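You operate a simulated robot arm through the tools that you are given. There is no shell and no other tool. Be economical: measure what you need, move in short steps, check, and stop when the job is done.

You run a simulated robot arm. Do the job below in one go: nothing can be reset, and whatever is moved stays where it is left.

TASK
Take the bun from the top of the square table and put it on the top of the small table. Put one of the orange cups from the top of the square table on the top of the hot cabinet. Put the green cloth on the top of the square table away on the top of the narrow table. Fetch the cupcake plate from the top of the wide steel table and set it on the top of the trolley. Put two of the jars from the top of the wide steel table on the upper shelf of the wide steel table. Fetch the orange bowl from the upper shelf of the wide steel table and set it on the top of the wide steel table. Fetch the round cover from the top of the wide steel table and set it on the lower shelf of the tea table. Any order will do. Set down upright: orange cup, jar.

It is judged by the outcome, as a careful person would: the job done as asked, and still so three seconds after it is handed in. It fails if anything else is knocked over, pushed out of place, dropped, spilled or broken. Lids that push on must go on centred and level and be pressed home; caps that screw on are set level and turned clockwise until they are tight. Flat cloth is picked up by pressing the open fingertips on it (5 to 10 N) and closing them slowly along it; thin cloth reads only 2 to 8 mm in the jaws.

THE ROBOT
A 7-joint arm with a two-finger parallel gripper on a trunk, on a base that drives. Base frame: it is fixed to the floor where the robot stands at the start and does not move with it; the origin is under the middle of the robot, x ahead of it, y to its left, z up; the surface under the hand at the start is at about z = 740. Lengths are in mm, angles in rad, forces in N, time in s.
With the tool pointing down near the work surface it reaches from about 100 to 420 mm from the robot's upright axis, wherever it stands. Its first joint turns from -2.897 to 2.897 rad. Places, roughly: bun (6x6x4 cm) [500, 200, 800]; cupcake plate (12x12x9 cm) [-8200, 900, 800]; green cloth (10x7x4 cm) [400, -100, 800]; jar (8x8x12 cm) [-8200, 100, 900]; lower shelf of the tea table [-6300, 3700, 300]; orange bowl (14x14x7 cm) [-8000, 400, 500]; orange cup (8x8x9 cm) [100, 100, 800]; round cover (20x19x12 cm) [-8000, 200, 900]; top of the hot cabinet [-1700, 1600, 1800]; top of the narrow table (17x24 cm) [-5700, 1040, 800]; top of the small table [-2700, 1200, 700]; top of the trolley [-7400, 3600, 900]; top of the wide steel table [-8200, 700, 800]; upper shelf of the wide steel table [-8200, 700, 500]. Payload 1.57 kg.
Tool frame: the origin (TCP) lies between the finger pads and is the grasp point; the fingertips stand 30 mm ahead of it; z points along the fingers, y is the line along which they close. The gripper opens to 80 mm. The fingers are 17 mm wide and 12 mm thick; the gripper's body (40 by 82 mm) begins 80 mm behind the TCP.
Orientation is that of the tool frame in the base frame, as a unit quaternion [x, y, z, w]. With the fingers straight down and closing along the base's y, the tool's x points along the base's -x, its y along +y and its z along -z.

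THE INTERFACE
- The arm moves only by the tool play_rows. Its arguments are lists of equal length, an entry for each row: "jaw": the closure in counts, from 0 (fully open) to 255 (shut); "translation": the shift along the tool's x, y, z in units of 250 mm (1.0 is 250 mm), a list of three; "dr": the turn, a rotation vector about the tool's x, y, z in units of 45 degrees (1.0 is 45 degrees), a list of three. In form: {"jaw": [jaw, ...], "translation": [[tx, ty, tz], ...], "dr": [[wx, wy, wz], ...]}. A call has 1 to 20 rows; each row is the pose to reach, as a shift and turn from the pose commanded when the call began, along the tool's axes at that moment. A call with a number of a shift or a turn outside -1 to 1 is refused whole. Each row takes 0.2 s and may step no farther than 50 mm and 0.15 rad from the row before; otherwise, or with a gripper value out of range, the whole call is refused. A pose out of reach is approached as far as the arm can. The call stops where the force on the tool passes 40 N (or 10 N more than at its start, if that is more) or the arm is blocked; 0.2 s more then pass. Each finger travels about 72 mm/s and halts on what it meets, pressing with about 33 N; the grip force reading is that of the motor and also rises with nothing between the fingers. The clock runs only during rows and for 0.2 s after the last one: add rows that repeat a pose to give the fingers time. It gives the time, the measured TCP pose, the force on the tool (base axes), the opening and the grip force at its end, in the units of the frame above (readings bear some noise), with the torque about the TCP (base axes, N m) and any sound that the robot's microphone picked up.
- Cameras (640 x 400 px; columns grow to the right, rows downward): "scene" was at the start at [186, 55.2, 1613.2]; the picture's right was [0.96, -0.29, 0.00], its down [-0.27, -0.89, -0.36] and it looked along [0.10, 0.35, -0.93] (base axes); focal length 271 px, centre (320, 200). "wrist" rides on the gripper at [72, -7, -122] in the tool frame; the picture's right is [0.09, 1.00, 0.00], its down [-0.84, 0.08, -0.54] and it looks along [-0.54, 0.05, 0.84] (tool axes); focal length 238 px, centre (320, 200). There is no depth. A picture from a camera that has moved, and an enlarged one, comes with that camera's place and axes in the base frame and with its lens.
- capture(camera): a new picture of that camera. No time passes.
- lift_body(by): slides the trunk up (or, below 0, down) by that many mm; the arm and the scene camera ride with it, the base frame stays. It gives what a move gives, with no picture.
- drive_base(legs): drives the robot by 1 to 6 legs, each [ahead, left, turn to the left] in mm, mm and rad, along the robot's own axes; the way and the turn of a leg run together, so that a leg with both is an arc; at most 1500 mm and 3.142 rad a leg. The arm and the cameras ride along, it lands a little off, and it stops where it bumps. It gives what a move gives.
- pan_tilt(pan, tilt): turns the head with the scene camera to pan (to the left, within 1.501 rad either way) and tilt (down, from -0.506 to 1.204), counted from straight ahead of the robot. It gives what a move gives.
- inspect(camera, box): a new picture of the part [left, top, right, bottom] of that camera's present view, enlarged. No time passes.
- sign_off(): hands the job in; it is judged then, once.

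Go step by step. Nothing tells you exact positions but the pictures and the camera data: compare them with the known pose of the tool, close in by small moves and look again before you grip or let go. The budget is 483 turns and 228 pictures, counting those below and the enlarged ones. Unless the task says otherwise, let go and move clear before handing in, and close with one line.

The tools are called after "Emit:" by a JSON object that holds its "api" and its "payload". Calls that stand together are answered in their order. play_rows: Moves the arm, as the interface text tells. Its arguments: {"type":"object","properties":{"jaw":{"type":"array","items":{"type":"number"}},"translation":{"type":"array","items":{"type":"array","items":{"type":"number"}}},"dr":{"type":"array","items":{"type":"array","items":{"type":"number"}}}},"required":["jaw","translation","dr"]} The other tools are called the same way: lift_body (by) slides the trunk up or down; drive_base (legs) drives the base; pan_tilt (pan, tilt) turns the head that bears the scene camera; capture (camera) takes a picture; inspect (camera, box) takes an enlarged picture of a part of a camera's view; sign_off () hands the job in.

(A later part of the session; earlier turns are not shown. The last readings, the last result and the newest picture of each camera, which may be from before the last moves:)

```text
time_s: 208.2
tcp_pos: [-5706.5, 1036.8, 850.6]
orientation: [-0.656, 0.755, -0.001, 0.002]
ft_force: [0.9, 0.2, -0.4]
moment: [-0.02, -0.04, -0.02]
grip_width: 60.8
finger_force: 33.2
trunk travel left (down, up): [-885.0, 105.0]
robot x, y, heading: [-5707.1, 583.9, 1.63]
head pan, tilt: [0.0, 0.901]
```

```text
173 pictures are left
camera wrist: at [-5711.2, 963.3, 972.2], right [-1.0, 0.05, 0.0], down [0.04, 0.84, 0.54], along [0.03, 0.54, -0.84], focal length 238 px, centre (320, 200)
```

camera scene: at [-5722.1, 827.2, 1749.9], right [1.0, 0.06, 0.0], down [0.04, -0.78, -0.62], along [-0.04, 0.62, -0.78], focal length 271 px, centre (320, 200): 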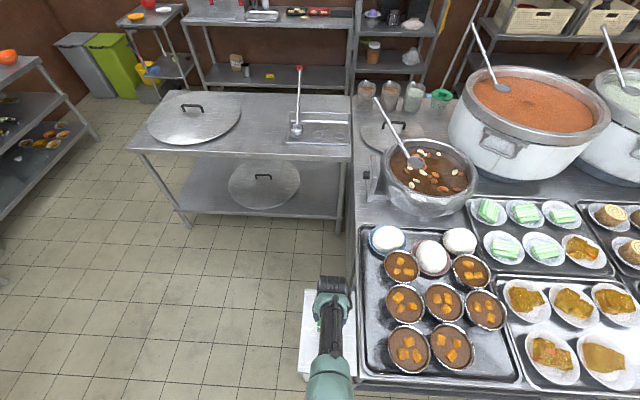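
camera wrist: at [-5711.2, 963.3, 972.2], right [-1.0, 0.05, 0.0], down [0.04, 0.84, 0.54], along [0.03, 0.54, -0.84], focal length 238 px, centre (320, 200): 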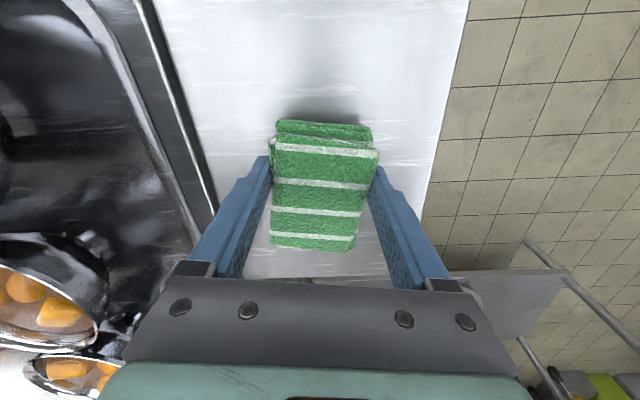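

Emit:
{"api": "lift_body", "payload": {"by": -6}}

Emit:
{"api": "lift_body", "payload": {"by": -3}}

Emit:
{"api": "lift_body", "payload": {"by": -3}}

```text
time_s: 208.8
tcp_pos: [-5707.1, 1037.2, 844.3]
orientation: [-0.656, 0.755, -0.001, 0.001]
ft_force: [0.1, -0.2, -0.8]
moment: [-0.01, -0.04, -0.01]
grip_width: 60.7
finger_force: 33.0
trunk travel left (down, up): [-879.0, 111.0]
robot x, y, heading: [-5706.3, 576.6, 1.63]
head pan, tilt: [0.0, 0.901]
```

```text
time_s: 209.3
tcp_pos: [-5707.6, 1037.0, 841.1]
orientation: [-0.656, 0.754, -0.002, 0.001]
ft_force: [-1.0, 0.2, 0.4]
moment: [0.01, -0.01, 0.03]
grip_width: 60.7
finger_force: 33.1
trunk travel left (down, up): [-876.0, 114.0]
robot x, y, heading: [-5706.7, 580.0, 1.629]
head pan, tilt: [0.0, 0.901]
```

```text
time_s: 209.8
tcp_pos: [-5706.7, 1036.0, 836.1]
orientation: [-0.656, 0.755, -0.001, 0.001]
ft_force: [0.8, 0.3, -0.2]
moment: [-0.02, 0.0, -0.02]
grip_width: 61.0
finger_force: 32.9
trunk travel left (down, up): [-873.0, 117.0]
robot x, y, heading: [-5710.3, 581.6, 1.628]
head pan, tilt: [0.0, 0.901]
```

Emit:
{"api": "lift_body", "payload": {"by": -3}}

Emit:
{"api": "lift_body", "payload": {"by": -2}}

Emit:
{"api": "capture", "payload": {"camera": "wrist"}}

```text
time_s: 210.3
tcp_pos: [-5706.9, 1036.4, 834.6]
orientation: [-0.656, 0.755, -0.002, 0.002]
ft_force: [0.1, -3.6, 10.0]
moment: [0.23, 0.26, 0.08]
grip_width: 60.8
finger_force: 33.2
trunk travel left (down, up): [-870.0, 120.0]
robot x, y, heading: [-5708.2, 579.4, 1.629]
head pan, tilt: [0.0, 0.901]
```

```text
time_s: 210.8
tcp_pos: [-5707.8, 1036.4, 834.3]
orientation: [-0.656, 0.755, 0.0, 0.003]
ft_force: [-0.8, -6.0, 28.8]
moment: [-0.46, 0.32, 0.0]
grip_width: 60.8
finger_force: 32.9
trunk travel left (down, up): [-868.0, 122.0]
robot x, y, heading: [-5709.3, 580.1, 1.63]
head pan, tilt: [0.0, 0.901]
```

```text
172 pictures are left
camera wrist: at [-5711.1, 963.1, 957.5], right [-1.0, 0.05, 0.0], down [0.04, 0.84, 0.55], along [0.03, 0.55, -0.84], focal length 238 px, centre (320, 200)
```

wrist: 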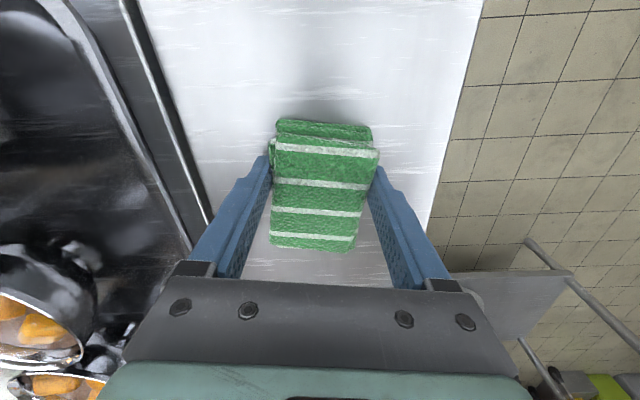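

Contact. I ease up, release, and rise.

Emit:
{"api": "lift_body", "payload": {"by": 2}}

Emit:
{"api": "play_rows", "payload": {"jaw": [190, 150, 100, 50, 0, 0], "translation": [[0, 0, 0], [0, 0, 0], [0, 0, 0], [0, 0, 0], [0, 0, 0], [0, 0, 0]], "dr": [[0, 0, 0], [0, 0, 0], [0, 0, 0], [0, 0, 0], [0, 0, 0], [0, 0, 0]]}}

Emit:
{"api": "lift_body", "payload": {"by": 120}}

Emit:
{"api": "capture", "payload": {"camera": "wrist"}}

```text
time_s: 211.3
tcp_pos: [-5707.2, 1037.0, 834.8]
orientation: [-0.656, 0.755, 0.0, 0.003]
ft_force: [-0.4, 0.5, 16.1]
moment: [-0.03, 0.2, -0.03]
grip_width: 61.0
finger_force: 32.9
trunk travel left (down, up): [-870.0, 120.0]
robot x, y, heading: [-5707.0, 581.4, 1.63]
head pan, tilt: [0.0, 0.901]
```

```text
time_s: 212.8
tcp_pos: [-5706.9, 1035.5, 834.0]
orientation: [-0.656, 0.754, -0.001, 0.001]
ft_force: [0.3, 0.3, -0.2]
moment: [0.03, 0.03, 0.0]
grip_width: 80.0
finger_force: 0.1
trunk travel left (down, up): [-870.0, 120.0]
robot x, y, heading: [-5707.0, 583.3, 1.629]
head pan, tilt: [0.0, 0.901]
```

```text
time_s: 214.2
tcp_pos: [-5706.8, 1036.4, 955.2]
orientation: [-0.656, 0.755, -0.001, 0.001]
ft_force: [-0.2, 0.0, -0.5]
moment: [0.03, 0.01, 0.0]
grip_width: 79.9
finger_force: 0.1
trunk travel left (down, up): [-990.0, 0.0]
robot x, y, heading: [-5706.0, 581.6, 1.628]
head pan, tilt: [0.0, 0.901]
```

```text
171 pictures are left
camera wrist: at [-5711.2, 963.3, 1077.1], right [-1.0, 0.05, 0.0], down [0.04, 0.84, 0.54], along [0.03, 0.54, -0.84], focal length 238 px, centre (320, 200)
```

wrist: 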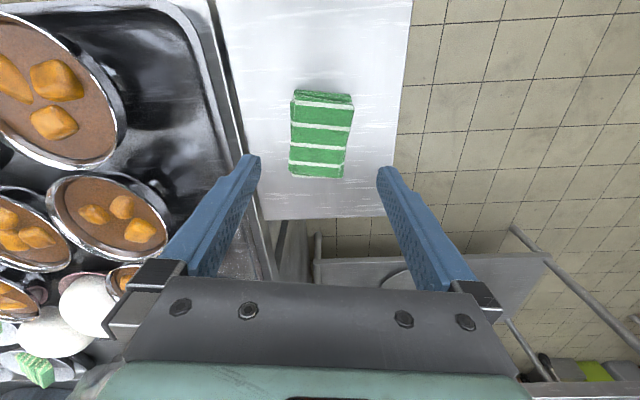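

Cloth placed. Now I drive toward the wide steel table.

Emit:
{"api": "drive_base", "payload": {"legs": [[-230, 0, 0], [0, 0, 1.51], [700, 0, 0], [600, 0, 0]]}}

Emit:
{"api": "pan_tilt", "payload": {"pan": 0, "tilt": 0.6}}

Emit:
{"api": "capture", "payload": {"camera": "scene"}}

```text
time_s: 226.1
tcp_pos: [-7450.0, 353.9, 955.6]
orientation: [0.996, -0.09, 0.0, -0.002]
ft_force: [-0.5, -0.7, -0.4]
moment: [-0.04, -0.01, -0.01]
grip_width: 80.1
finger_force: 0.0
trunk travel left (down, up): [-990.0, 0.0]
robot x, y, heading: [-6996.4, 331.7, -3.127]
head pan, tilt: [0.0, 0.901]
```

```text
time_s: 226.9
tcp_pos: [-7451.3, 353.8, 955.2]
orientation: [0.996, -0.09, -0.001, -0.002]
ft_force: [-0.3, 0.1, 1.4]
moment: [-0.02, 0.03, 0.01]
grip_width: 79.9
finger_force: 0.1
trunk travel left (down, up): [-990.0, 0.0]
robot x, y, heading: [-6993.1, 336.9, -3.125]
head pan, tilt: [0.0, 0.6]
```

```text
170 pictures are left
camera scene: at [-7254.8, 331.1, 1774.4], right [-0.02, 1.0, 0.0], down [0.57, 0.01, -0.82], along [-0.82, -0.01, -0.57], focal length 271 px, centre (320, 200)
```

scene: 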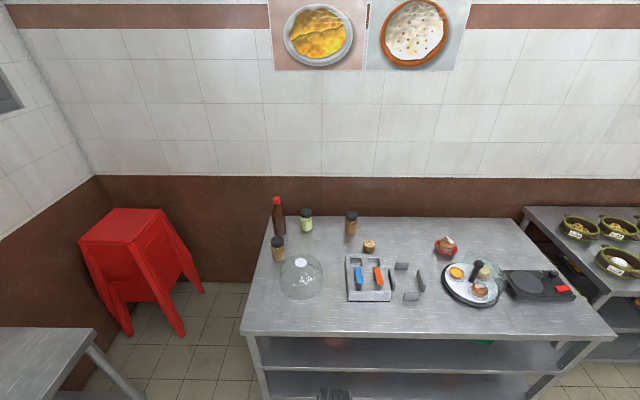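

The wide steel table is ahead. I zoom in on its top and shelves.

Emit:
{"api": "inspect", "payload": {"camera": "scene", "box": [230, 180, 430, 305]}}

Emit:
{"api": "inspect", "payload": {"camera": "scene", "box": [420, 210, 620, 335]}}

Emit:
{"api": "inspect", "payload": {"camera": "scene", "box": [230, 290, 406, 400]}}

```text
3.20 times, centred on (330, 242) of scene
camera zoom: at [-7254.8, 331.1, 1774.4], right [-0.02, 1.0, 0.0], down [0.57, 0.01, -0.82], along [-0.82, -0.01, -0.57], focal length 868 px, centre (288, 64)
```

zoom: 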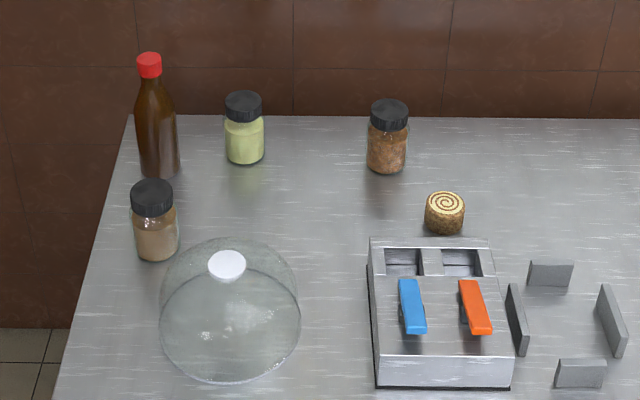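

```text
3.20 times, centred on (520, 272) of scene
camera zoom: at [-7254.8, 331.1, 1774.4], right [-0.02, 1.0, 0.0], down [0.57, 0.01, -0.82], along [-0.82, -0.01, -0.57], focal length 868 px, centre (-320, -32)
```

zoom: 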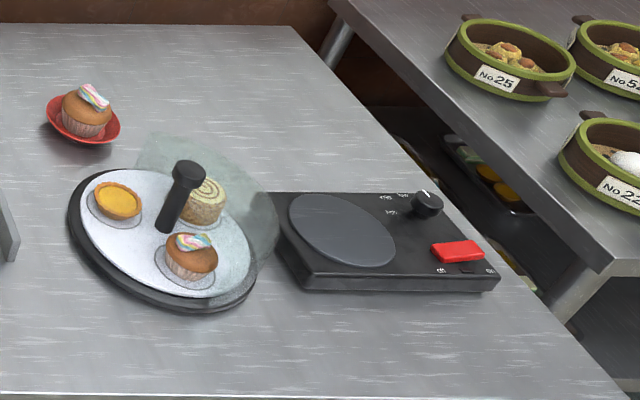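

```text
3.64 times, centred on (318, 345) of scene
camera zoom: at [-7254.8, 331.1, 1774.4], right [-0.02, 1.0, 0.0], down [0.57, 0.01, -0.82], along [-0.82, -0.01, -0.57], focal length 986 px, centre (327, -327)
```

zoom: 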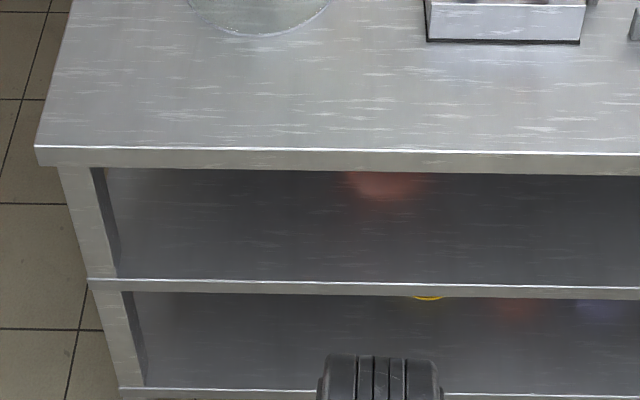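

The jars, dome cover and cupcake plate are clear; they lie deep on the table. I test how far the arm extends tool-down at mid height.

Emit:
{"api": "play_rows", "payload": {"jaw": [0, 0, 0, 0, 0, 0], "translation": [[0, 0, -0.2], [0, 0, -0.4], [-0.2, 0, -0.4], [-0.4, 0, -0.4], [-0.6, 0, -0.4], [-0.8, 0, -0.4]], "dr": [[0, 0, 0], [0, 0, 0], [0, 0, 0], [0, 0, 0], [0, 0, 0], [0, 0, 0]]}}

```text
time_s: 228.3
tcp_pos: [-7578.0, 384.5, 1093.4]
orientation: [0.996, -0.091, 0.0, -0.001]
ft_force: [0.8, 0.1, -0.7]
moment: [0.02, 0.05, -0.01]
grip_width: 80.0
finger_force: 0.0
out of reach, approached as far as the arm can: row 5, 6
trunk travel left (down, up): [-990.0, 0.0]
robot x, y, heading: [-6995.1, 333.1, -3.118]
head pan, tilt: [0.0, 0.6]
```

It reaches r≈585 at mid height. I look at my own base to know how close it can stand.

Emit:
{"api": "pan_tilt", "payload": {"pan": 0.5, "tilt": 1.2}}

Emit:
{"api": "capture", "payload": {"camera": "scene"}}

```text
time_s: 229.3
tcp_pos: [-7577.6, 383.0, 1093.2]
orientation: [0.996, -0.09, 0.0, -0.002]
ft_force: [0.3, -0.3, 0.3]
moment: [-0.01, 0.02, 0.0]
grip_width: 79.9
finger_force: 0.0
trunk travel left (down, up): [-990.0, 0.0]
robot x, y, heading: [-7000.0, 332.2, -3.122]
head pan, tilt: [0.499, 1.201]
```

```text
166 pictures are left
camera scene: at [-7214.7, 305.0, 1730.0], right [-0.49, 0.87, 0.0], down [0.81, 0.46, -0.36], along [-0.32, -0.18, -0.93], focal length 271 px, centre (320, 200)
```

scene: 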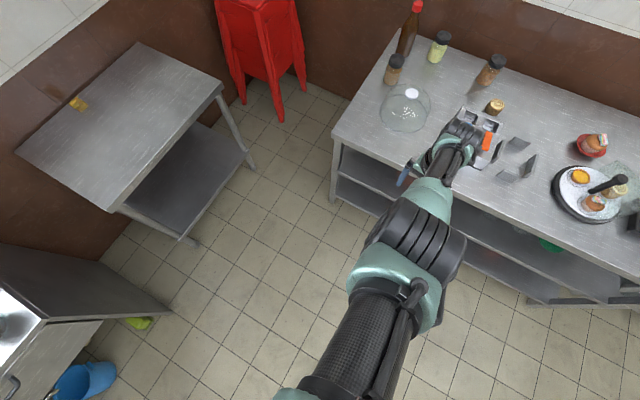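

The base hardly blocks the view, so the robot can likely stand close. I drive to the cupcake plate's side of the table.

Emit:
{"api": "drive_base", "payload": {"legs": [[0, -590, 0], [420, 0, 0]]}}

Emit:
{"api": "pan_tilt", "payload": {"pan": -0.2, "tilt": 0.9}}

Emit:
{"api": "capture", "payload": {"camera": "scene"}}

Emit:
{"api": "capture", "payload": {"camera": "wrist"}}

```text
time_s: 234.8
tcp_pos: [-7994.9, 961.5, 1095.6]
orientation: [0.996, -0.094, 0.0, -0.002]
ft_force: [0.1, 0.5, -0.4]
moment: [0.03, 0.0, 0.02]
grip_width: 80.0
finger_force: 0.1
trunk travel left (down, up): [-990.0, 0.0]
robot x, y, heading: [-7411.4, 905.2, -3.139]
head pan, tilt: [0.499, 1.201]
```

```text
time_s: 235.8
tcp_pos: [-7995.1, 961.3, 1094.5]
orientation: [0.995, -0.095, 0.0, -0.002]
ft_force: [0.6, -0.4, 0.4]
moment: [-0.02, -0.03, 0.02]
grip_width: 80.0
finger_force: 0.0
trunk travel left (down, up): [-990.0, 0.0]
robot x, y, heading: [-7413.4, 907.2, -3.135]
head pan, tilt: [-0.201, 0.901]
```

```text
165 pictures are left
camera scene: at [-7657.7, 919.9, 1749.7], right [0.19, 0.98, 0.0], down [0.77, -0.15, -0.62], along [-0.61, 0.12, -0.78], focal length 271 px, centre (320, 200)
```

scene: 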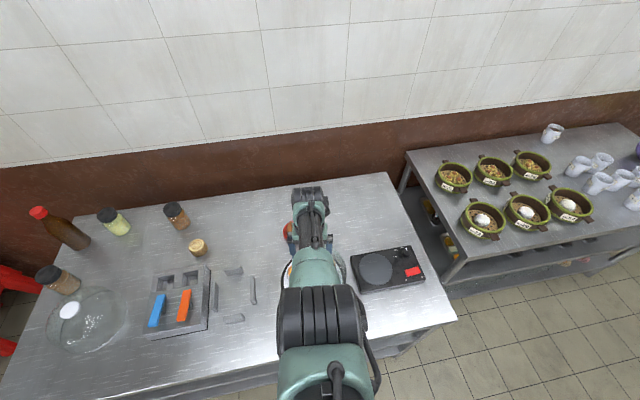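

```text
164 pictures are left
camera wrist: at [-7923.5, 951.8, 1216.5], right [-0.1, -1.0, 0.0], down [-0.84, 0.08, 0.54], along [-0.54, 0.06, -0.84], focal length 238 px, centre (320, 200)
```

wrist: 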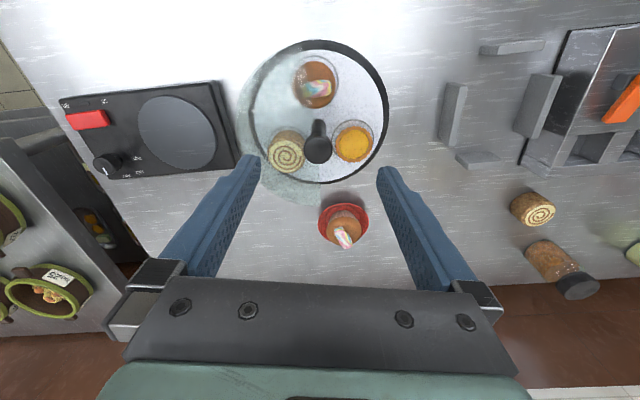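

I zoom on the cupcake plate.

Emit:
{"api": "inspect", "payload": {"camera": "wrist", "box": [295, 180, 391, 240]}}

```text
6.67 times, centred on (343, 210) of wrist
camera zoom: at [-7923.5, 951.8, 1216.5], right [-0.1, -1.0, 0.0], down [-0.84, 0.08, 0.54], along [-0.54, 0.06, -0.84], focal length 1589 px, centre (167, 133)
```

zoom: 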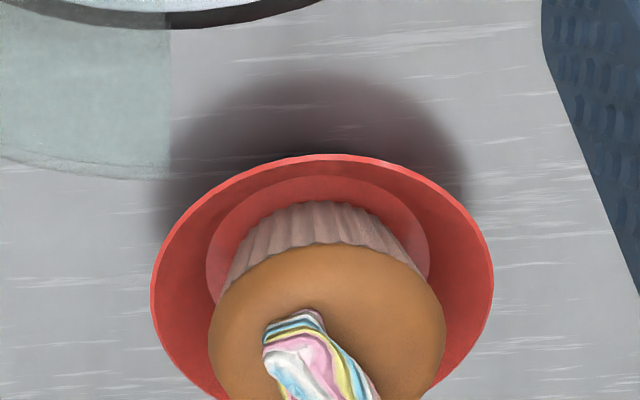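

Table top is near z≈790; the plate is at about (-8240,940). I drive in closer.

Emit:
{"api": "drive_base", "payload": {"legs": [[235, 0, 0]]}}

Emit:
{"api": "capture", "payload": {"camera": "wrist"}}

```text
time_s: 237.6
tcp_pos: [-8227.2, 956.9, 1094.8]
orientation: [0.996, -0.095, 0.0, -0.002]
ft_force: [-0.2, -0.2, 0.0]
moment: [-0.01, 0.01, -0.03]
grip_width: 80.0
finger_force: 0.1
trunk travel left (down, up): [-990.0, 0.0]
robot x, y, heading: [-7647.9, 902.3, -3.131]
head pan, tilt: [-0.201, 0.901]
```

```text
162 pictures are left
camera wrist: at [-8155.6, 948.6, 1216.8], right [-0.1, -1.0, 0.0], down [-0.84, 0.08, 0.54], along [-0.54, 0.05, -0.84], focal length 238 px, centre (320, 200)
```

wrist: 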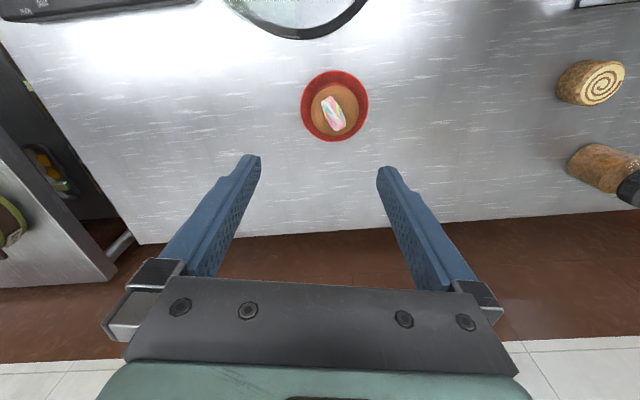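

No bump. I go 50 mm closer, then lower the trunk and fine-align over the cupcake.

Emit:
{"api": "drive_base", "payload": {"legs": [[50, 0, 0]]}}

Emit:
{"api": "play_rows", "payload": {"jaw": [0], "translation": [[0.16, 0.1, 0]], "dr": [[0, 0, 0]]}}

Emit:
{"api": "lift_body", "payload": {"by": -150}}

Emit:
{"api": "capture", "payload": {"camera": "wrist"}}

```text
time_s: 238.5
tcp_pos: [-8274.9, 956.0, 1096.7]
orientation: [0.996, -0.094, -0.001, -0.001]
ft_force: [1.1, 0.1, -0.6]
moment: [-0.01, 0.03, -0.02]
grip_width: 79.9
finger_force: 0.0
trunk travel left (down, up): [-990.0, 0.0]
robot x, y, heading: [-7696.1, 905.7, -3.134]
head pan, tilt: [-0.201, 0.901]
```

```text
time_s: 238.9
tcp_pos: [-8235.7, 924.6, 1091.9]
orientation: [0.995, -0.095, 0.001, -0.001]
ft_force: [1.1, 0.1, 0.4]
moment: [0.0, 0.07, -0.04]
grip_width: 79.8
finger_force: 0.0
trunk travel left (down, up): [-990.0, 0.0]
robot x, y, heading: [-7694.3, 902.7, -3.139]
head pan, tilt: [-0.201, 0.901]
```

```text
time_s: 240.7
tcp_pos: [-8240.9, 926.3, 942.2]
orientation: [0.996, -0.094, 0.0, -0.002]
ft_force: [0.0, -0.6, -0.9]
moment: [0.0, 0.01, 0.0]
grip_width: 80.2
finger_force: 0.1
trunk travel left (down, up): [-840.0, 150.0]
robot x, y, heading: [-7695.3, 900.1, -3.139]
head pan, tilt: [-0.201, 0.901]
```

```text
161 pictures are left
camera wrist: at [-8169.2, 917.1, 1063.9], right [-0.1, -1.0, 0.0], down [-0.84, 0.08, 0.54], along [-0.54, 0.06, -0.84], focal length 238 px, centre (320, 200)
```

wrist: 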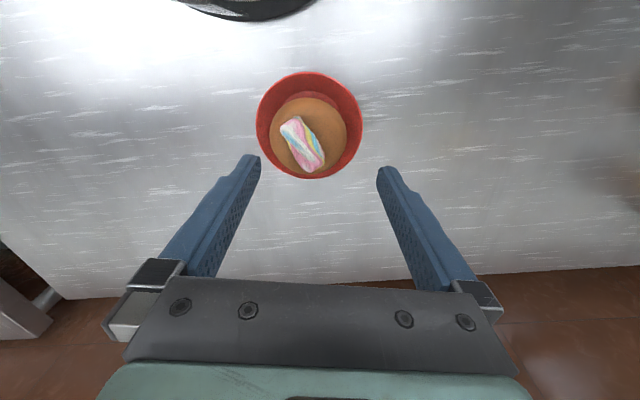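

Emit:
{"api": "play_rows", "payload": {"jaw": [0], "translation": [[0.014, -0.035, 0]], "dr": [[0, 0, 0]]}}

Emit:
{"api": "lift_body", "payload": {"by": -50}}

Emit:
{"api": "capture", "payload": {"camera": "wrist"}}

```text
time_s: 241.1
tcp_pos: [-8235.6, 932.4, 939.6]
orientation: [0.996, -0.095, -0.002, -0.002]
ft_force: [-0.2, -0.3, -0.5]
moment: [0.0, -0.03, 0.01]
grip_width: 79.9
finger_force: 0.0
trunk travel left (down, up): [-840.0, 150.0]
robot x, y, heading: [-7695.4, 901.8, -3.128]
head pan, tilt: [-0.201, 0.901]
```

```text
time_s: 242.0
tcp_pos: [-8235.6, 932.9, 891.2]
orientation: [0.996, -0.094, 0.0, -0.002]
ft_force: [1.0, -0.9, -0.3]
moment: [0.0, -0.02, -0.04]
grip_width: 79.8
finger_force: 0.2
trunk travel left (down, up): [-790.0, 200.0]
robot x, y, heading: [-7698.7, 905.5, -3.134]
head pan, tilt: [-0.201, 0.901]
```

```text
160 pictures are left
camera wrist: at [-8163.5, 925.1, 1013.7], right [-0.1, -1.0, 0.0], down [-0.84, 0.08, 0.54], along [-0.54, 0.06, -0.84], focal length 238 px, centre (320, 200)
```

wrist: 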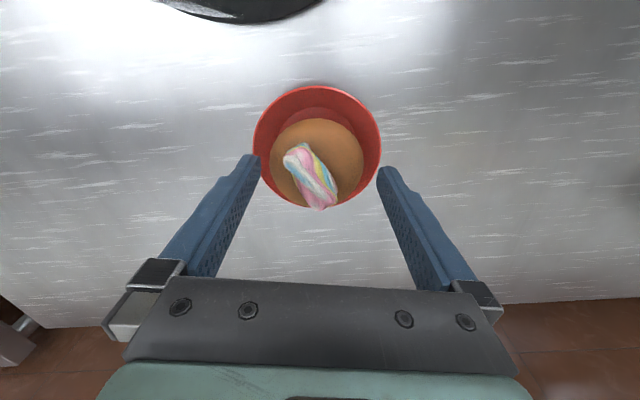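

Emit:
{"api": "lift_body", "payload": {"by": -36}}

Emit:
{"api": "capture", "payload": {"camera": "wrist"}}

```text
time_s: 242.8
tcp_pos: [-8236.0, 932.7, 856.3]
orientation: [0.996, -0.094, -0.001, -0.003]
ft_force: [-0.1, 0.3, 8.8]
moment: [-0.21, 0.0, 0.02]
grip_width: 79.9
finger_force: 0.1
trunk travel left (down, up): [-754.0, 236.0]
robot x, y, heading: [-7695.4, 900.9, -3.131]
head pan, tilt: [-0.201, 0.901]
```

```text
159 pictures are left
camera wrist: at [-8164.1, 925.1, 978.7], right [-0.1, -1.0, 0.0], down [-0.83, 0.08, 0.54], along [-0.54, 0.06, -0.84], focal length 238 px, centre (320, 200)
```

wrist: 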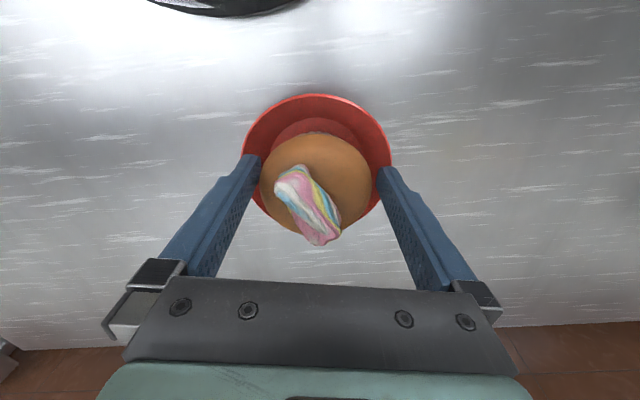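

The tips just touch the rim; I raise 3 mm and close gently on the cupcake, then do a small lift test.

Emit:
{"api": "lift_body", "payload": {"by": 4}}

Emit:
{"api": "play_rows", "payload": {"jaw": [30, 60, 90, 120, 150, 150], "translation": [[0, 0, 0], [0, 0, 0], [0, 0, 0], [0, 0, 0], [0, 0, 0], [0, 0, 0]], "dr": [[0, 0, 0], [0, 0, 0], [0, 0, 0], [0, 0, 0], [0, 0, 0], [0, 0, 0]]}}

Emit:
{"api": "lift_body", "payload": {"by": 12}}

Emit:
{"api": "capture", "payload": {"camera": "wrist"}}

```text
time_s: 243.3
tcp_pos: [-8234.9, 934.3, 859.1]
orientation: [0.995, -0.095, 0.001, -0.002]
ft_force: [0.2, -0.6, 0.3]
moment: [0.01, -0.03, 0.0]
grip_width: 79.8
finger_force: 0.0
trunk travel left (down, up): [-758.0, 232.0]
robot x, y, heading: [-7692.1, 904.1, -3.135]
head pan, tilt: [-0.201, 0.901]
```

```text
time_s: 244.7
tcp_pos: [-8234.5, 932.5, 859.0]
orientation: [0.996, -0.094, 0.001, -0.001]
ft_force: [-0.6, -0.1, -0.2]
moment: [-0.01, 0.0, -0.03]
grip_width: 71.0
finger_force: 33.0
trunk travel left (down, up): [-758.0, 232.0]
robot x, y, heading: [-7695.9, 903.9, -3.136]
head pan, tilt: [-0.201, 0.901]
```

```text
time_s: 245.3
tcp_pos: [-8234.4, 934.2, 870.3]
orientation: [0.995, -0.095, 0.001, -0.002]
ft_force: [-0.4, 0.4, -0.7]
moment: [0.01, -0.01, -0.01]
grip_width: 71.1
finger_force: 33.1
trunk travel left (down, up): [-770.0, 220.0]
robot x, y, heading: [-7696.5, 901.7, -3.14]
head pan, tilt: [-0.201, 0.901]
```

```text
158 pictures are left
camera wrist: at [-8163.7, 925.1, 993.6], right [-0.1, -1.0, 0.0], down [-0.84, 0.08, 0.54], along [-0.54, 0.06, -0.84], focal length 238 px, centre (320, 200)
```

wrist: 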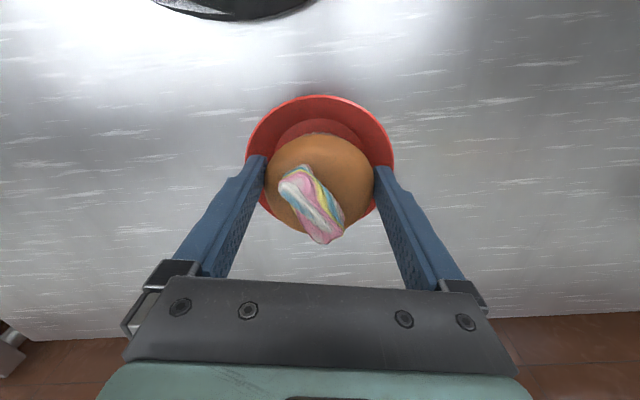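

The plate came up with it: one object. I raise fully and retreat.

Emit:
{"api": "lift_body", "payload": {"by": 220}}

Emit:
{"api": "drive_base", "payload": {"legs": [[-650, 0, 0], [0, 0, -1.57]]}}

Emit:
{"api": "pan_tilt", "payload": {"pan": 0, "tilt": 0.4}}

Emit:
{"api": "capture", "payload": {"camera": "scene"}}

Emit:
{"api": "capture", "payload": {"camera": "wrist"}}

```text
time_s: 247.6
tcp_pos: [-8234.9, 933.9, 1091.4]
orientation: [0.996, -0.094, 0.0, -0.002]
ft_force: [0.2, -0.1, -1.1]
moment: [0.03, -0.03, 0.01]
grip_width: 71.0
finger_force: 33.3
trunk travel left (down, up): [-990.0, 0.0]
robot x, y, heading: [-7692.2, 900.3, -3.134]
head pan, tilt: [-0.201, 0.901]
```

```text
time_s: 255.0
tcp_pos: [-7023.9, 1443.3, 1089.8]
orientation: [-0.646, 0.763, -0.002, 0.001]
ft_force: [-0.3, -0.2, -1.2]
moment: [0.0, -0.02, 0.01]
grip_width: 70.9
finger_force: 32.4
trunk travel left (down, up): [-990.0, 0.0]
robot x, y, heading: [-7040.3, 905.7, 1.604]
head pan, tilt: [-0.201, 0.901]
```

```text
time_s: 255.9
tcp_pos: [-7023.3, 1442.8, 1090.1]
orientation: [-0.647, 0.763, -0.002, 0.001]
ft_force: [0.3, 0.2, -0.3]
moment: [-0.06, 0.01, 0.0]
grip_width: 71.1
finger_force: 33.1
trunk travel left (down, up): [-990.0, 0.0]
robot x, y, heading: [-7041.4, 901.7, 1.598]
head pan, tilt: [0.0, 0.4]
```

```text
157 pictures are left
camera scene: at [-7049.4, 1166.5, 1792.6], right [1.0, 0.03, 0.0], down [0.01, -0.39, -0.92], along [-0.03, 0.92, -0.39], focal length 271 px, centre (320, 200)
```

scene: 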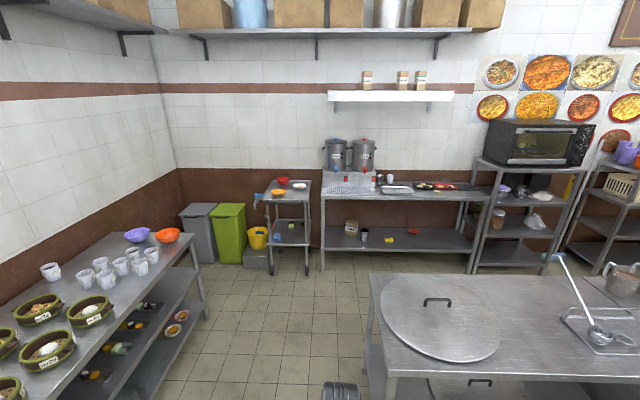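

```text
156 pictures are left
camera wrist: at [-7029.0, 1369.8, 1213.6], right [-1.0, 0.07, 0.0], down [0.06, 0.84, 0.54], along [0.04, 0.54, -0.84], focal length 238 px, centre (320, 200)
```

wrist: 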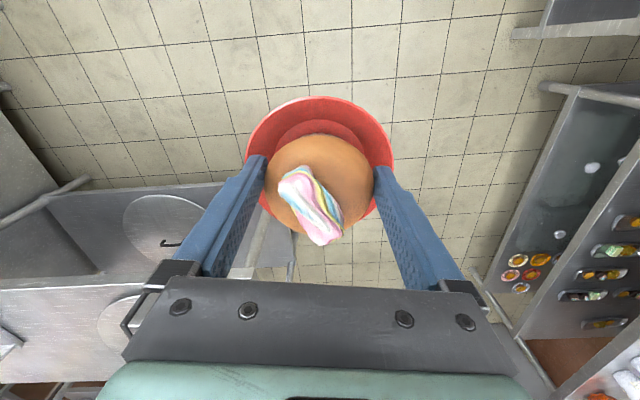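

The trolley is the small stand with bowls; the tea table has the urns. I zoom in.

Emit:
{"api": "inspect", "payload": {"camera": "scene", "box": [230, 160, 330, 285]}}

Emit:
{"api": "inspect", "payload": {"camera": "scene", "box": [310, 165, 486, 275]}}

```text
3.20 times, centred on (280, 222) of scene
camera zoom: at [-7049.4, 1166.5, 1792.6], right [1.0, 0.03, 0.0], down [0.01, -0.39, -0.92], along [-0.03, 0.92, -0.39], focal length 868 px, centre (448, 128)
```

zoom: 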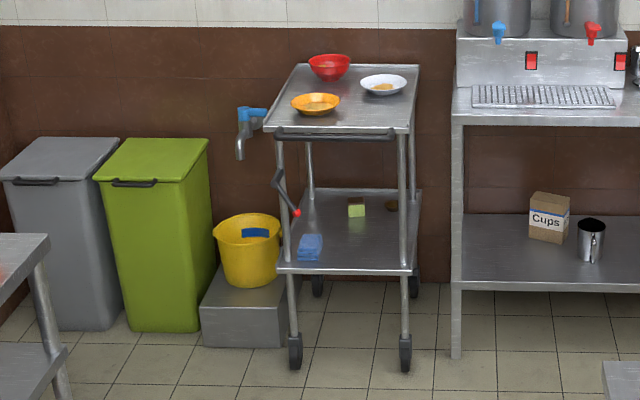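

```text
3.64 times, centred on (398, 220) of scene
camera zoom: at [-7049.4, 1166.5, 1792.6], right [1.0, 0.03, 0.0], down [0.01, -0.39, -0.92], along [-0.03, 0.92, -0.39], focal length 986 px, centre (36, 127)
```

zoom: 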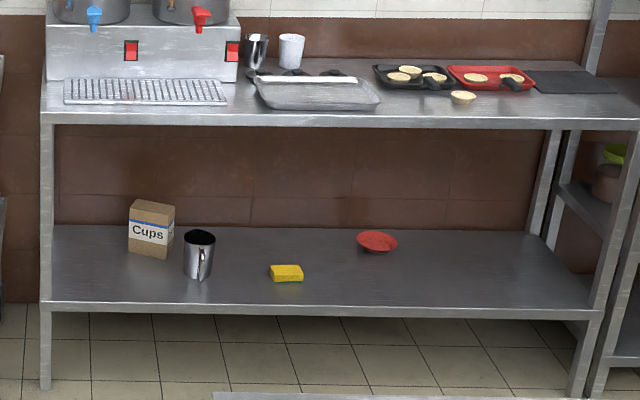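

The trolley top spans about x -7600..-7220, y 3250..3780, with free space front-right near (-7315,3400). I drive there.

Emit:
{"api": "drive_base", "payload": {"legs": [[880, 120, -0.015], [860, 115, -0.015]]}}

Emit:
{"api": "pan_tilt", "payload": {"pan": 0, "tilt": 0.75}}

Emit:
{"api": "capture", "payload": {"camera": "scene"}}

Emit:
{"api": "capture", "payload": {"camera": "wrist"}}

```text
time_s: 264.8
tcp_pos: [-7222.5, 3169.4, 1090.4]
orientation: [-0.625, 0.781, -0.002, 0.001]
ft_force: [0.6, 0.6, -0.6]
moment: [-0.01, 0.03, 0.0]
grip_width: 70.7
finger_force: 32.7
trunk travel left (down, up): [-990.0, 0.0]
robot x, y, heading: [-7269.2, 2631.2, 1.546]
head pan, tilt: [0.0, 0.4]
```

```text
time_s: 265.6
tcp_pos: [-7220.7, 3169.9, 1091.6]
orientation: [-0.625, 0.781, -0.001, 0.001]
ft_force: [-0.2, 0.0, -0.6]
moment: [0.0, -0.02, -0.03]
grip_width: 71.0
finger_force: 32.5
trunk travel left (down, up): [-990.0, 0.0]
robot x, y, heading: [-7268.2, 2629.6, 1.545]
head pan, tilt: [0.0, 0.75]
```

```text
153 pictures are left
camera scene: at [-7264.0, 2886.5, 1761.6], right [1.0, -0.02, 0.0], down [-0.02, -0.68, -0.73], along [0.02, 0.73, -0.68], focal length 271 px, centre (320, 200)
```

scene: 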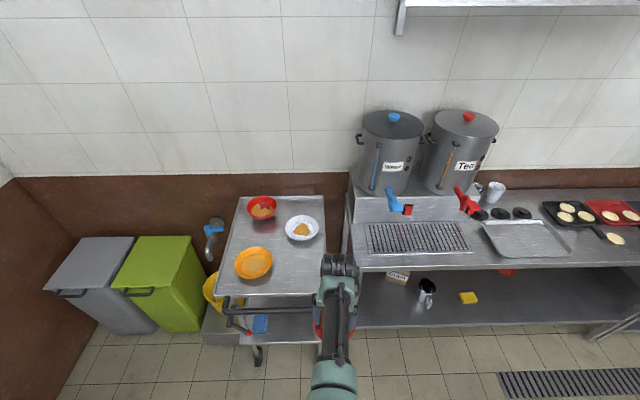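

```text
152 pictures are left
camera wrist: at [-7231.9, 3097.9, 1213.6], right [-0.99, 0.13, 0.0], down [0.11, 0.83, 0.54], along [0.07, 0.54, -0.84], focal length 238 px, centre (320, 200)
```

wrist: 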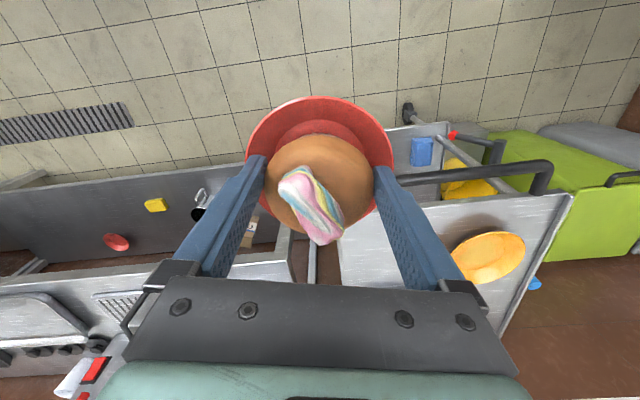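

Trolley top is at z≈850; I aim at (-7330,3460), between the orange bowl and the white plate.

Emit:
{"api": "drive_base", "payload": {"legs": [[0, 116, 0], [285, 0, 0]]}}

Emit:
{"api": "capture", "payload": {"camera": "scene"}}

Emit:
{"api": "capture", "payload": {"camera": "wrist"}}

```text
time_s: 268.4
tcp_pos: [-7333.1, 3455.1, 1090.7]
orientation: [-0.624, 0.781, -0.001, 0.002]
ft_force: [0.1, 0.3, -0.9]
moment: [0.01, 0.03, -0.04]
grip_width: 70.8
finger_force: 33.5
trunk travel left (down, up): [-990.0, 0.0]
robot x, y, heading: [-7382.4, 2916.9, 1.544]
head pan, tilt: [0.0, 0.75]
```

```text
151 pictures are left
camera scene: at [-7374.5, 3170.1, 1761.8], right [1.0, -0.03, 0.0], down [-0.02, -0.68, -0.73], along [0.02, 0.73, -0.68], focal length 271 px, centre (320, 200)
```

scene: 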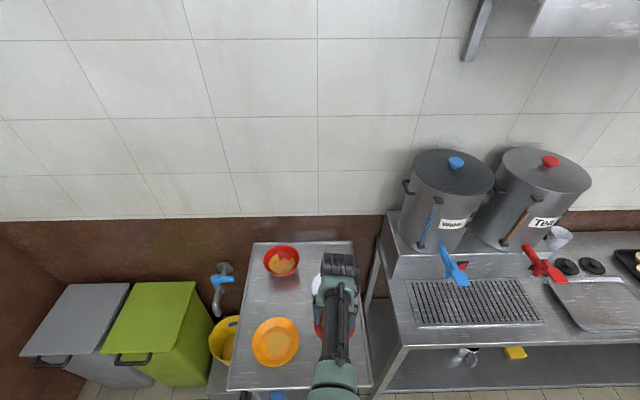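

```text
150 pictures are left
camera wrist: at [-7342.4, 3382.1, 1214.1], right [-0.99, 0.13, 0.0], down [0.11, 0.83, 0.54], along [0.07, 0.54, -0.84], focal length 238 px, centre (320, 200)
```

wrist: 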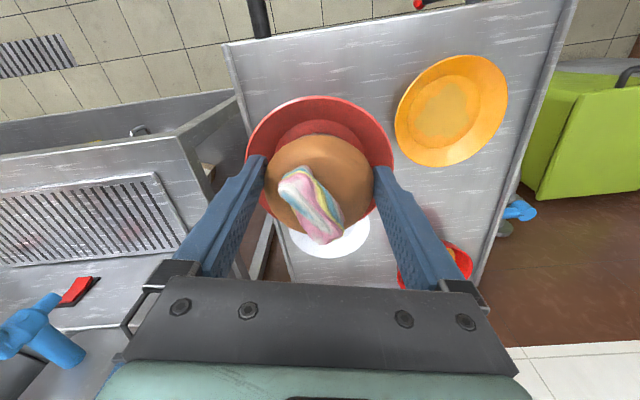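

Emit:
{"api": "lift_body", "payload": {"by": -135}}

Emit:
{"api": "capture", "payload": {"camera": "wrist"}}

```text
time_s: 270.0
tcp_pos: [-7332.8, 3456.5, 955.4]
orientation: [-0.624, 0.781, -0.001, 0.001]
ft_force: [-0.3, -0.8, -1.3]
moment: [-0.02, -0.04, 0.0]
grip_width: 71.0
finger_force: 33.1
trunk travel left (down, up): [-855.0, 135.0]
robot x, y, heading: [-7378.9, 2918.3, 1.544]
head pan, tilt: [0.0, 0.75]
```

```text
149 pictures are left
camera wrist: at [-7342.5, 3382.9, 1078.7], right [-0.99, 0.13, 0.0], down [0.11, 0.83, 0.54], along [0.07, 0.54, -0.84], focal length 238 px, centre (320, 200)
```

wrist: 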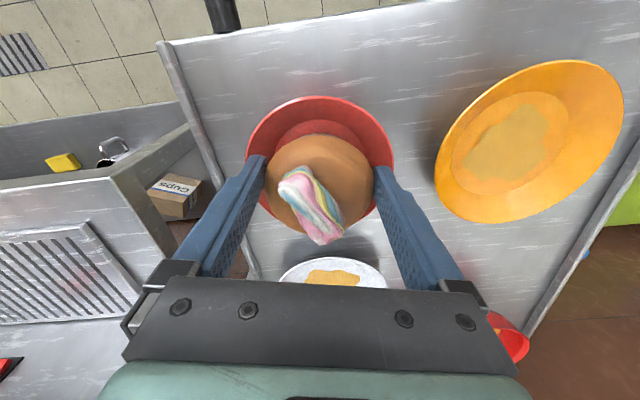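

Clear on all sides. I lower with small arm steps.

Emit:
{"api": "play_rows", "payload": {"jaw": [150, 150, 150], "translation": [[0, 0, 0.035], [0, 0, 0.07], [0, 0, 0.092]], "dr": [[0, 0, 0], [0, 0, 0], [0, 0, 0]]}}

Emit:
{"api": "play_rows", "payload": {"jaw": [150, 150, 150], "translation": [[0, 0, 0.008], [0, 0, 0.016], [0, 0, 0.024]], "dr": [[0, 0, 0], [0, 0, 0], [0, 0, 0]]}}

Emit:
{"api": "capture", "payload": {"camera": "wrist"}}

```text
time_s: 270.8
tcp_pos: [-7331.0, 3453.9, 933.7]
orientation: [-0.625, 0.781, -0.001, 0.001]
ft_force: [0.5, -0.4, -1.1]
moment: [-0.02, 0.0, 0.0]
grip_width: 70.8
finger_force: 33.0
trunk travel left (down, up): [-855.0, 135.0]
robot x, y, heading: [-7379.7, 2917.2, 1.544]
head pan, tilt: [0.0, 0.75]
```

```text
time_s: 271.6
tcp_pos: [-7333.4, 3454.9, 929.4]
orientation: [-0.624, 0.781, -0.001, 0.001]
ft_force: [0.8, -0.2, -1.0]
moment: [0.03, 0.01, -0.02]
grip_width: 70.9
finger_force: 32.8
trunk travel left (down, up): [-855.0, 135.0]
robot x, y, heading: [-7381.3, 2913.2, 1.541]
head pan, tilt: [0.0, 0.75]
```

```text
148 pictures are left
camera wrist: at [-7342.9, 3382.8, 1050.6], right [-0.99, 0.13, 0.0], down [0.11, 0.83, 0.54], along [0.07, 0.54, -0.84], focal length 238 px, centre (320, 200)
```

wrist: 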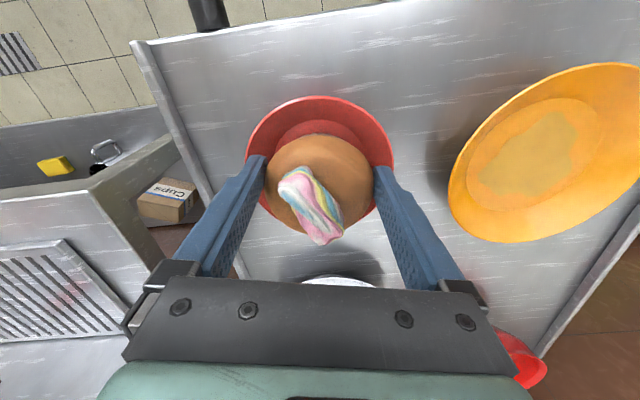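

Emit:
{"api": "play_rows", "payload": {"jaw": [150, 150, 150, 150], "translation": [[0, 0, 0.007], [0, 0, 0.014], [0, 0, 0.021], [0, 0, 0.026]], "dr": [[0, 0, 0], [0, 0, 0], [0, 0, 0], [0, 0, 0]]}}

Emit:
{"api": "play_rows", "payload": {"jaw": [150, 150], "translation": [[0, 0, 0.006], [0, 0, 0.012]], "dr": [[0, 0, 0], [0, 0, 0]]}}

Emit:
{"api": "play_rows", "payload": {"jaw": [150, 150], "translation": [[0, 0, 0.006], [0, 0, 0.012]], "dr": [[0, 0, 0], [0, 0, 0]]}}

```text
time_s: 272.6
tcp_pos: [-7332.3, 3454.4, 920.1]
orientation: [-0.624, 0.781, -0.001, 0.002]
ft_force: [0.4, -0.4, -0.8]
moment: [-0.01, 0.02, 0.01]
grip_width: 70.8
finger_force: 32.6
trunk travel left (down, up): [-855.0, 135.0]
robot x, y, heading: [-7385.5, 2916.7, 1.546]
head pan, tilt: [0.0, 0.75]
```

```text
time_s: 273.2
tcp_pos: [-7332.4, 3455.3, 919.4]
orientation: [-0.624, 0.781, 0.0, 0.003]
ft_force: [0.2, -1.4, 6.6]
moment: [-0.21, -0.07, -0.02]
grip_width: 70.9
finger_force: 33.1
trunk travel left (down, up): [-855.0, 135.0]
robot x, y, heading: [-7378.3, 2916.2, 1.545]
head pan, tilt: [0.0, 0.75]
```

```text
time_s: 273.8
tcp_pos: [-7332.5, 3453.8, 919.1]
orientation: [-0.624, 0.781, 0.002, 0.005]
ft_force: [0.8, -5.2, 25.0]
moment: [-0.16, -0.01, -0.18]
grip_width: 70.7
finger_force: 33.1
trunk travel left (down, up): [-855.0, 135.0]
robot x, y, heading: [-7381.8, 2915.3, 1.541]
head pan, tilt: [0.0, 0.75]
```

Contact at 919 mm. I ease, release and rise.

Emit:
{"api": "play_rows", "payload": {"jaw": [150, 120, 90, 60, 30, 0, 0], "translation": [[0, 0, -0.01], [0, 0, -0.01], [0, 0, -0.01], [0, 0, -0.01], [0, 0, -0.01], [0, 0, -0.01], [0, 0, -0.01]], "dr": [[0, 0, 0], [0, 0, 0], [0, 0, 0], [0, 0, 0], [0, 0, 0], [0, 0, 0], [0, 0, 0]]}}

Emit:
{"api": "lift_body", "payload": {"by": 135}}

Emit:
{"api": "capture", "payload": {"camera": "wrist"}}

```text
time_s: 275.4
tcp_pos: [-7333.7, 3454.0, 916.5]
orientation: [-0.625, 0.781, -0.002, 0.001]
ft_force: [1.1, -1.1, 1.6]
moment: [-0.03, 0.03, 0.0]
grip_width: 79.2
finger_force: 0.1
trunk travel left (down, up): [-855.0, 135.0]
robot x, y, heading: [-7378.0, 2918.4, 1.543]
head pan, tilt: [0.0, 0.75]
```

```text
time_s: 277.0
tcp_pos: [-7332.0, 3454.7, 1054.0]
orientation: [-0.624, 0.781, -0.001, 0.001]
ft_force: [-0.1, -0.3, -0.6]
moment: [0.01, -0.03, 0.0]
grip_width: 80.0
finger_force: 0.1
trunk travel left (down, up): [-990.0, 0.0]
robot x, y, heading: [-7381.2, 2917.9, 1.544]
head pan, tilt: [0.0, 0.75]
```

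```text
147 pictures are left
camera wrist: at [-7342.6, 3382.7, 1174.8], right [-0.99, 0.13, 0.0], down [0.11, 0.83, 0.54], along [0.07, 0.54, -0.84], focal length 238 px, centre (320, 200)
```

wrist: 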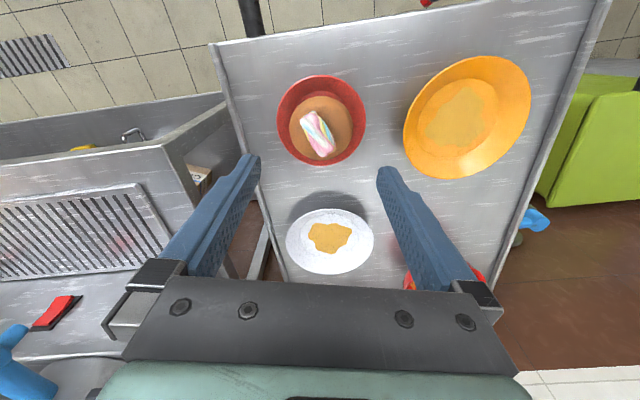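

The cupcake plate is on the trolley. I return to the steel table for the round cover.

Emit:
{"api": "drive_base", "payload": {"legs": [[-1000, -140, 0], [-1000, -140, 0], [0, 0, 1.6], [0, 680, 0]]}}

Emit:
{"api": "pan_tilt", "payload": {"pan": 0.2, "tilt": 0.8}}

Emit:
{"api": "capture", "payload": {"camera": "scene"}}

```text
time_s: 294.1
tcp_pos: [-7813.3, 352.7, 1052.7]
orientation: [0.989, -0.148, 0.001, -0.002]
ft_force: [-0.1, 0.0, 0.8]
moment: [-0.03, 0.0, 0.0]
grip_width: 80.0
finger_force: 0.1
trunk travel left (down, up): [-990.0, 0.0]
robot x, y, heading: [-7278.9, 259.4, 3.038]
head pan, tilt: [0.0, 0.75]
```

```text
time_s: 294.9
tcp_pos: [-7814.0, 351.9, 1051.2]
orientation: [0.989, -0.147, 0.0, -0.001]
ft_force: [0.0, -0.3, -0.4]
moment: [-0.03, 0.03, 0.02]
grip_width: 80.0
finger_force: 0.0
trunk travel left (down, up): [-990.0, 0.0]
robot x, y, heading: [-7280.9, 264.2, 3.042]
head pan, tilt: [0.201, 0.799]
```

```text
146 pictures are left
camera scene: at [-7531.0, 273.5, 1757.6], right [-0.1, 0.99, 0.0], down [0.71, 0.07, -0.7], along [-0.69, -0.07, -0.72], focal length 271 px, centre (320, 200)
```

scene: 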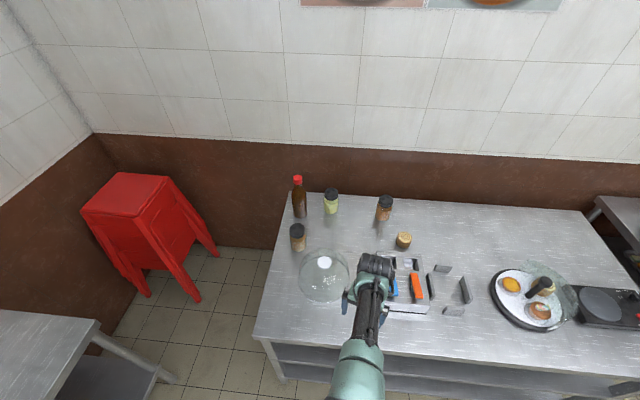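

The knob is near (-8044,236,900). I square up the hand and tilt it 45° for carrying the cover.

Emit:
{"api": "play_rows", "payload": {"jaw": [0, 0, 0], "translation": [[0, 0, 0], [0, 0, 0], [0, 0, 0]], "dr": [[0, 0, -0.14], [0, 0, -0.28], [0, 0, -0.374]]}}

Emit:
{"api": "play_rows", "payload": {"jaw": [0, 0, 0, 0, 0, 0], "translation": [[0, 0, 0], [0, 0, 0], [0, 0, 0], [0, 0, 0], [0, 0, 0], [0, 0, 0]], "dr": [[0, -0.166, 0], [0, -0.333, 0], [0, -0.5, 0], [0, -0.666, 0], [0, -0.833, 0], [0, -1, 0]]}}

Emit:
{"api": "drive_base", "payload": {"legs": [[0, 95, 0], [120, 0, 0]]}}

Emit:
{"api": "capture", "payload": {"camera": "wrist"}}

```text
time_s: 295.7
tcp_pos: [-7813.1, 352.9, 1052.8]
orientation: [1.0, -0.001, -0.001, -0.001]
ft_force: [0.1, -0.2, -0.2]
moment: [0.01, 0.01, -0.04]
grip_width: 80.0
finger_force: 0.1
trunk travel left (down, up): [-990.0, 0.0]
robot x, y, heading: [-7281.7, 265.7, 3.04]
head pan, tilt: [0.201, 0.799]
```

```text
time_s: 297.1
tcp_pos: [-7813.9, 352.3, 1052.6]
orientation: [0.924, -0.001, -0.383, -0.003]
ft_force: [0.1, -0.2, -0.3]
moment: [-0.02, -0.02, 0.01]
grip_width: 80.0
finger_force: 0.0
trunk travel left (down, up): [-990.0, 0.0]
robot x, y, heading: [-7281.3, 263.1, 3.042]
head pan, tilt: [0.201, 0.799]
```

```text
time_s: 299.0
tcp_pos: [-7941.2, 267.6, 1053.5]
orientation: [0.924, -0.002, -0.383, -0.003]
ft_force: [0.4, 0.1, 0.5]
moment: [-0.01, -0.01, 0.03]
grip_width: 79.7
finger_force: 0.0
trunk travel left (down, up): [-990.0, 0.0]
robot x, y, heading: [-7406.8, 183.4, 3.037]
head pan, tilt: [0.201, 0.799]
```

```text
145 pictures are left
camera wrist: at [-7802.8, 272.4, 1089.0], right [0.06, -1.0, -0.07], down [-0.21, -0.08, 0.97], along [-0.98, -0.04, -0.21], focal length 238 px, centre (320, 200)
```

wrist: 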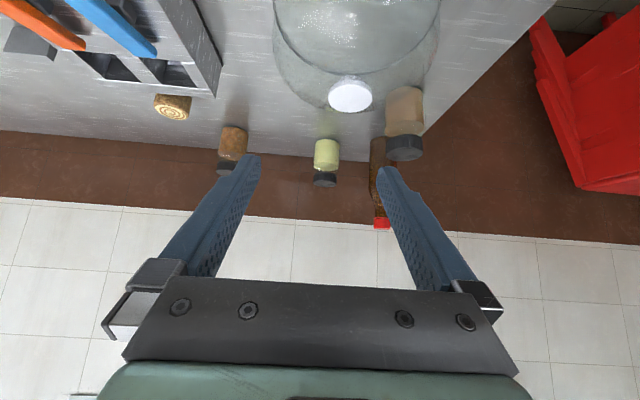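

Emit:
{"api": "inspect", "payload": {"camera": "wrist", "box": [260, 40, 452, 160]}}

```text
3.33 times, centred on (356, 100) of wrist
camera zoom: at [-7802.8, 272.4, 1089.0], right [0.06, -1.0, -0.07], down [-0.21, -0.08, 0.97], along [-0.98, -0.04, -0.21], focal length 794 px, centre (200, 533)
```

zoom: 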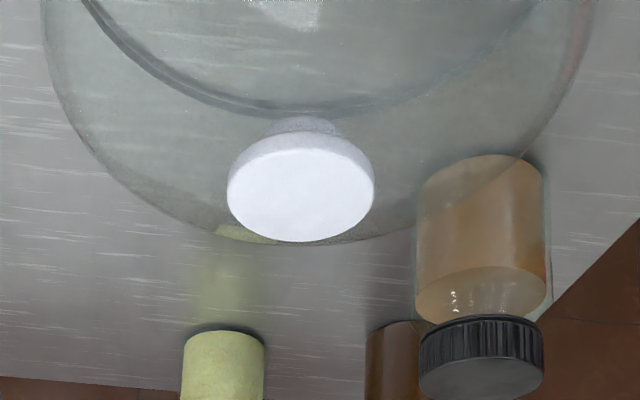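

The knob is a 50 mm disc, top near z 913. I move closer and lower the trunk.

Emit:
{"api": "drive_base", "payload": {"legs": [[60, 42, 0]]}}

Emit:
{"api": "lift_body", "payload": {"by": -80}}

Emit:
{"api": "capture", "payload": {"camera": "wrist"}}

```text
time_s: 300.1
tcp_pos: [-8001.7, 235.0, 1052.8]
orientation: [0.924, -0.002, -0.383, -0.002]
ft_force: [-0.5, 0.5, 0.0]
moment: [0.03, -0.02, 0.01]
grip_width: 79.9
finger_force: 0.1
trunk travel left (down, up): [-990.0, 0.0]
robot x, y, heading: [-7470.3, 146.9, 3.041]
head pan, tilt: [0.201, 0.799]
```

```text
time_s: 301.2
tcp_pos: [-8004.3, 233.3, 971.9]
orientation: [0.924, -0.002, -0.382, -0.003]
ft_force: [-0.2, 0.5, -0.9]
moment: [0.03, 0.03, -0.01]
grip_width: 80.1
finger_force: 0.1
trunk travel left (down, up): [-910.0, 80.0]
robot x, y, heading: [-7469.0, 144.3, 3.035]
head pan, tilt: [0.201, 0.799]
```

```text
143 pictures are left
camera wrist: at [-7866.3, 239.0, 1008.3], right [0.06, -1.0, -0.07], down [-0.21, -0.08, 0.97], along [-0.98, -0.04, -0.21], focal length 238 px, centre (320, 200)
```

wrist: 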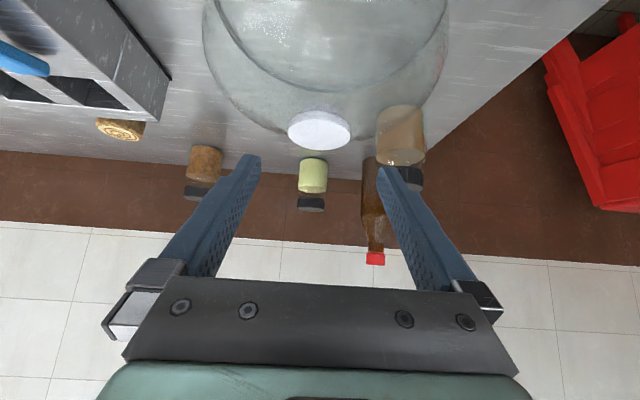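

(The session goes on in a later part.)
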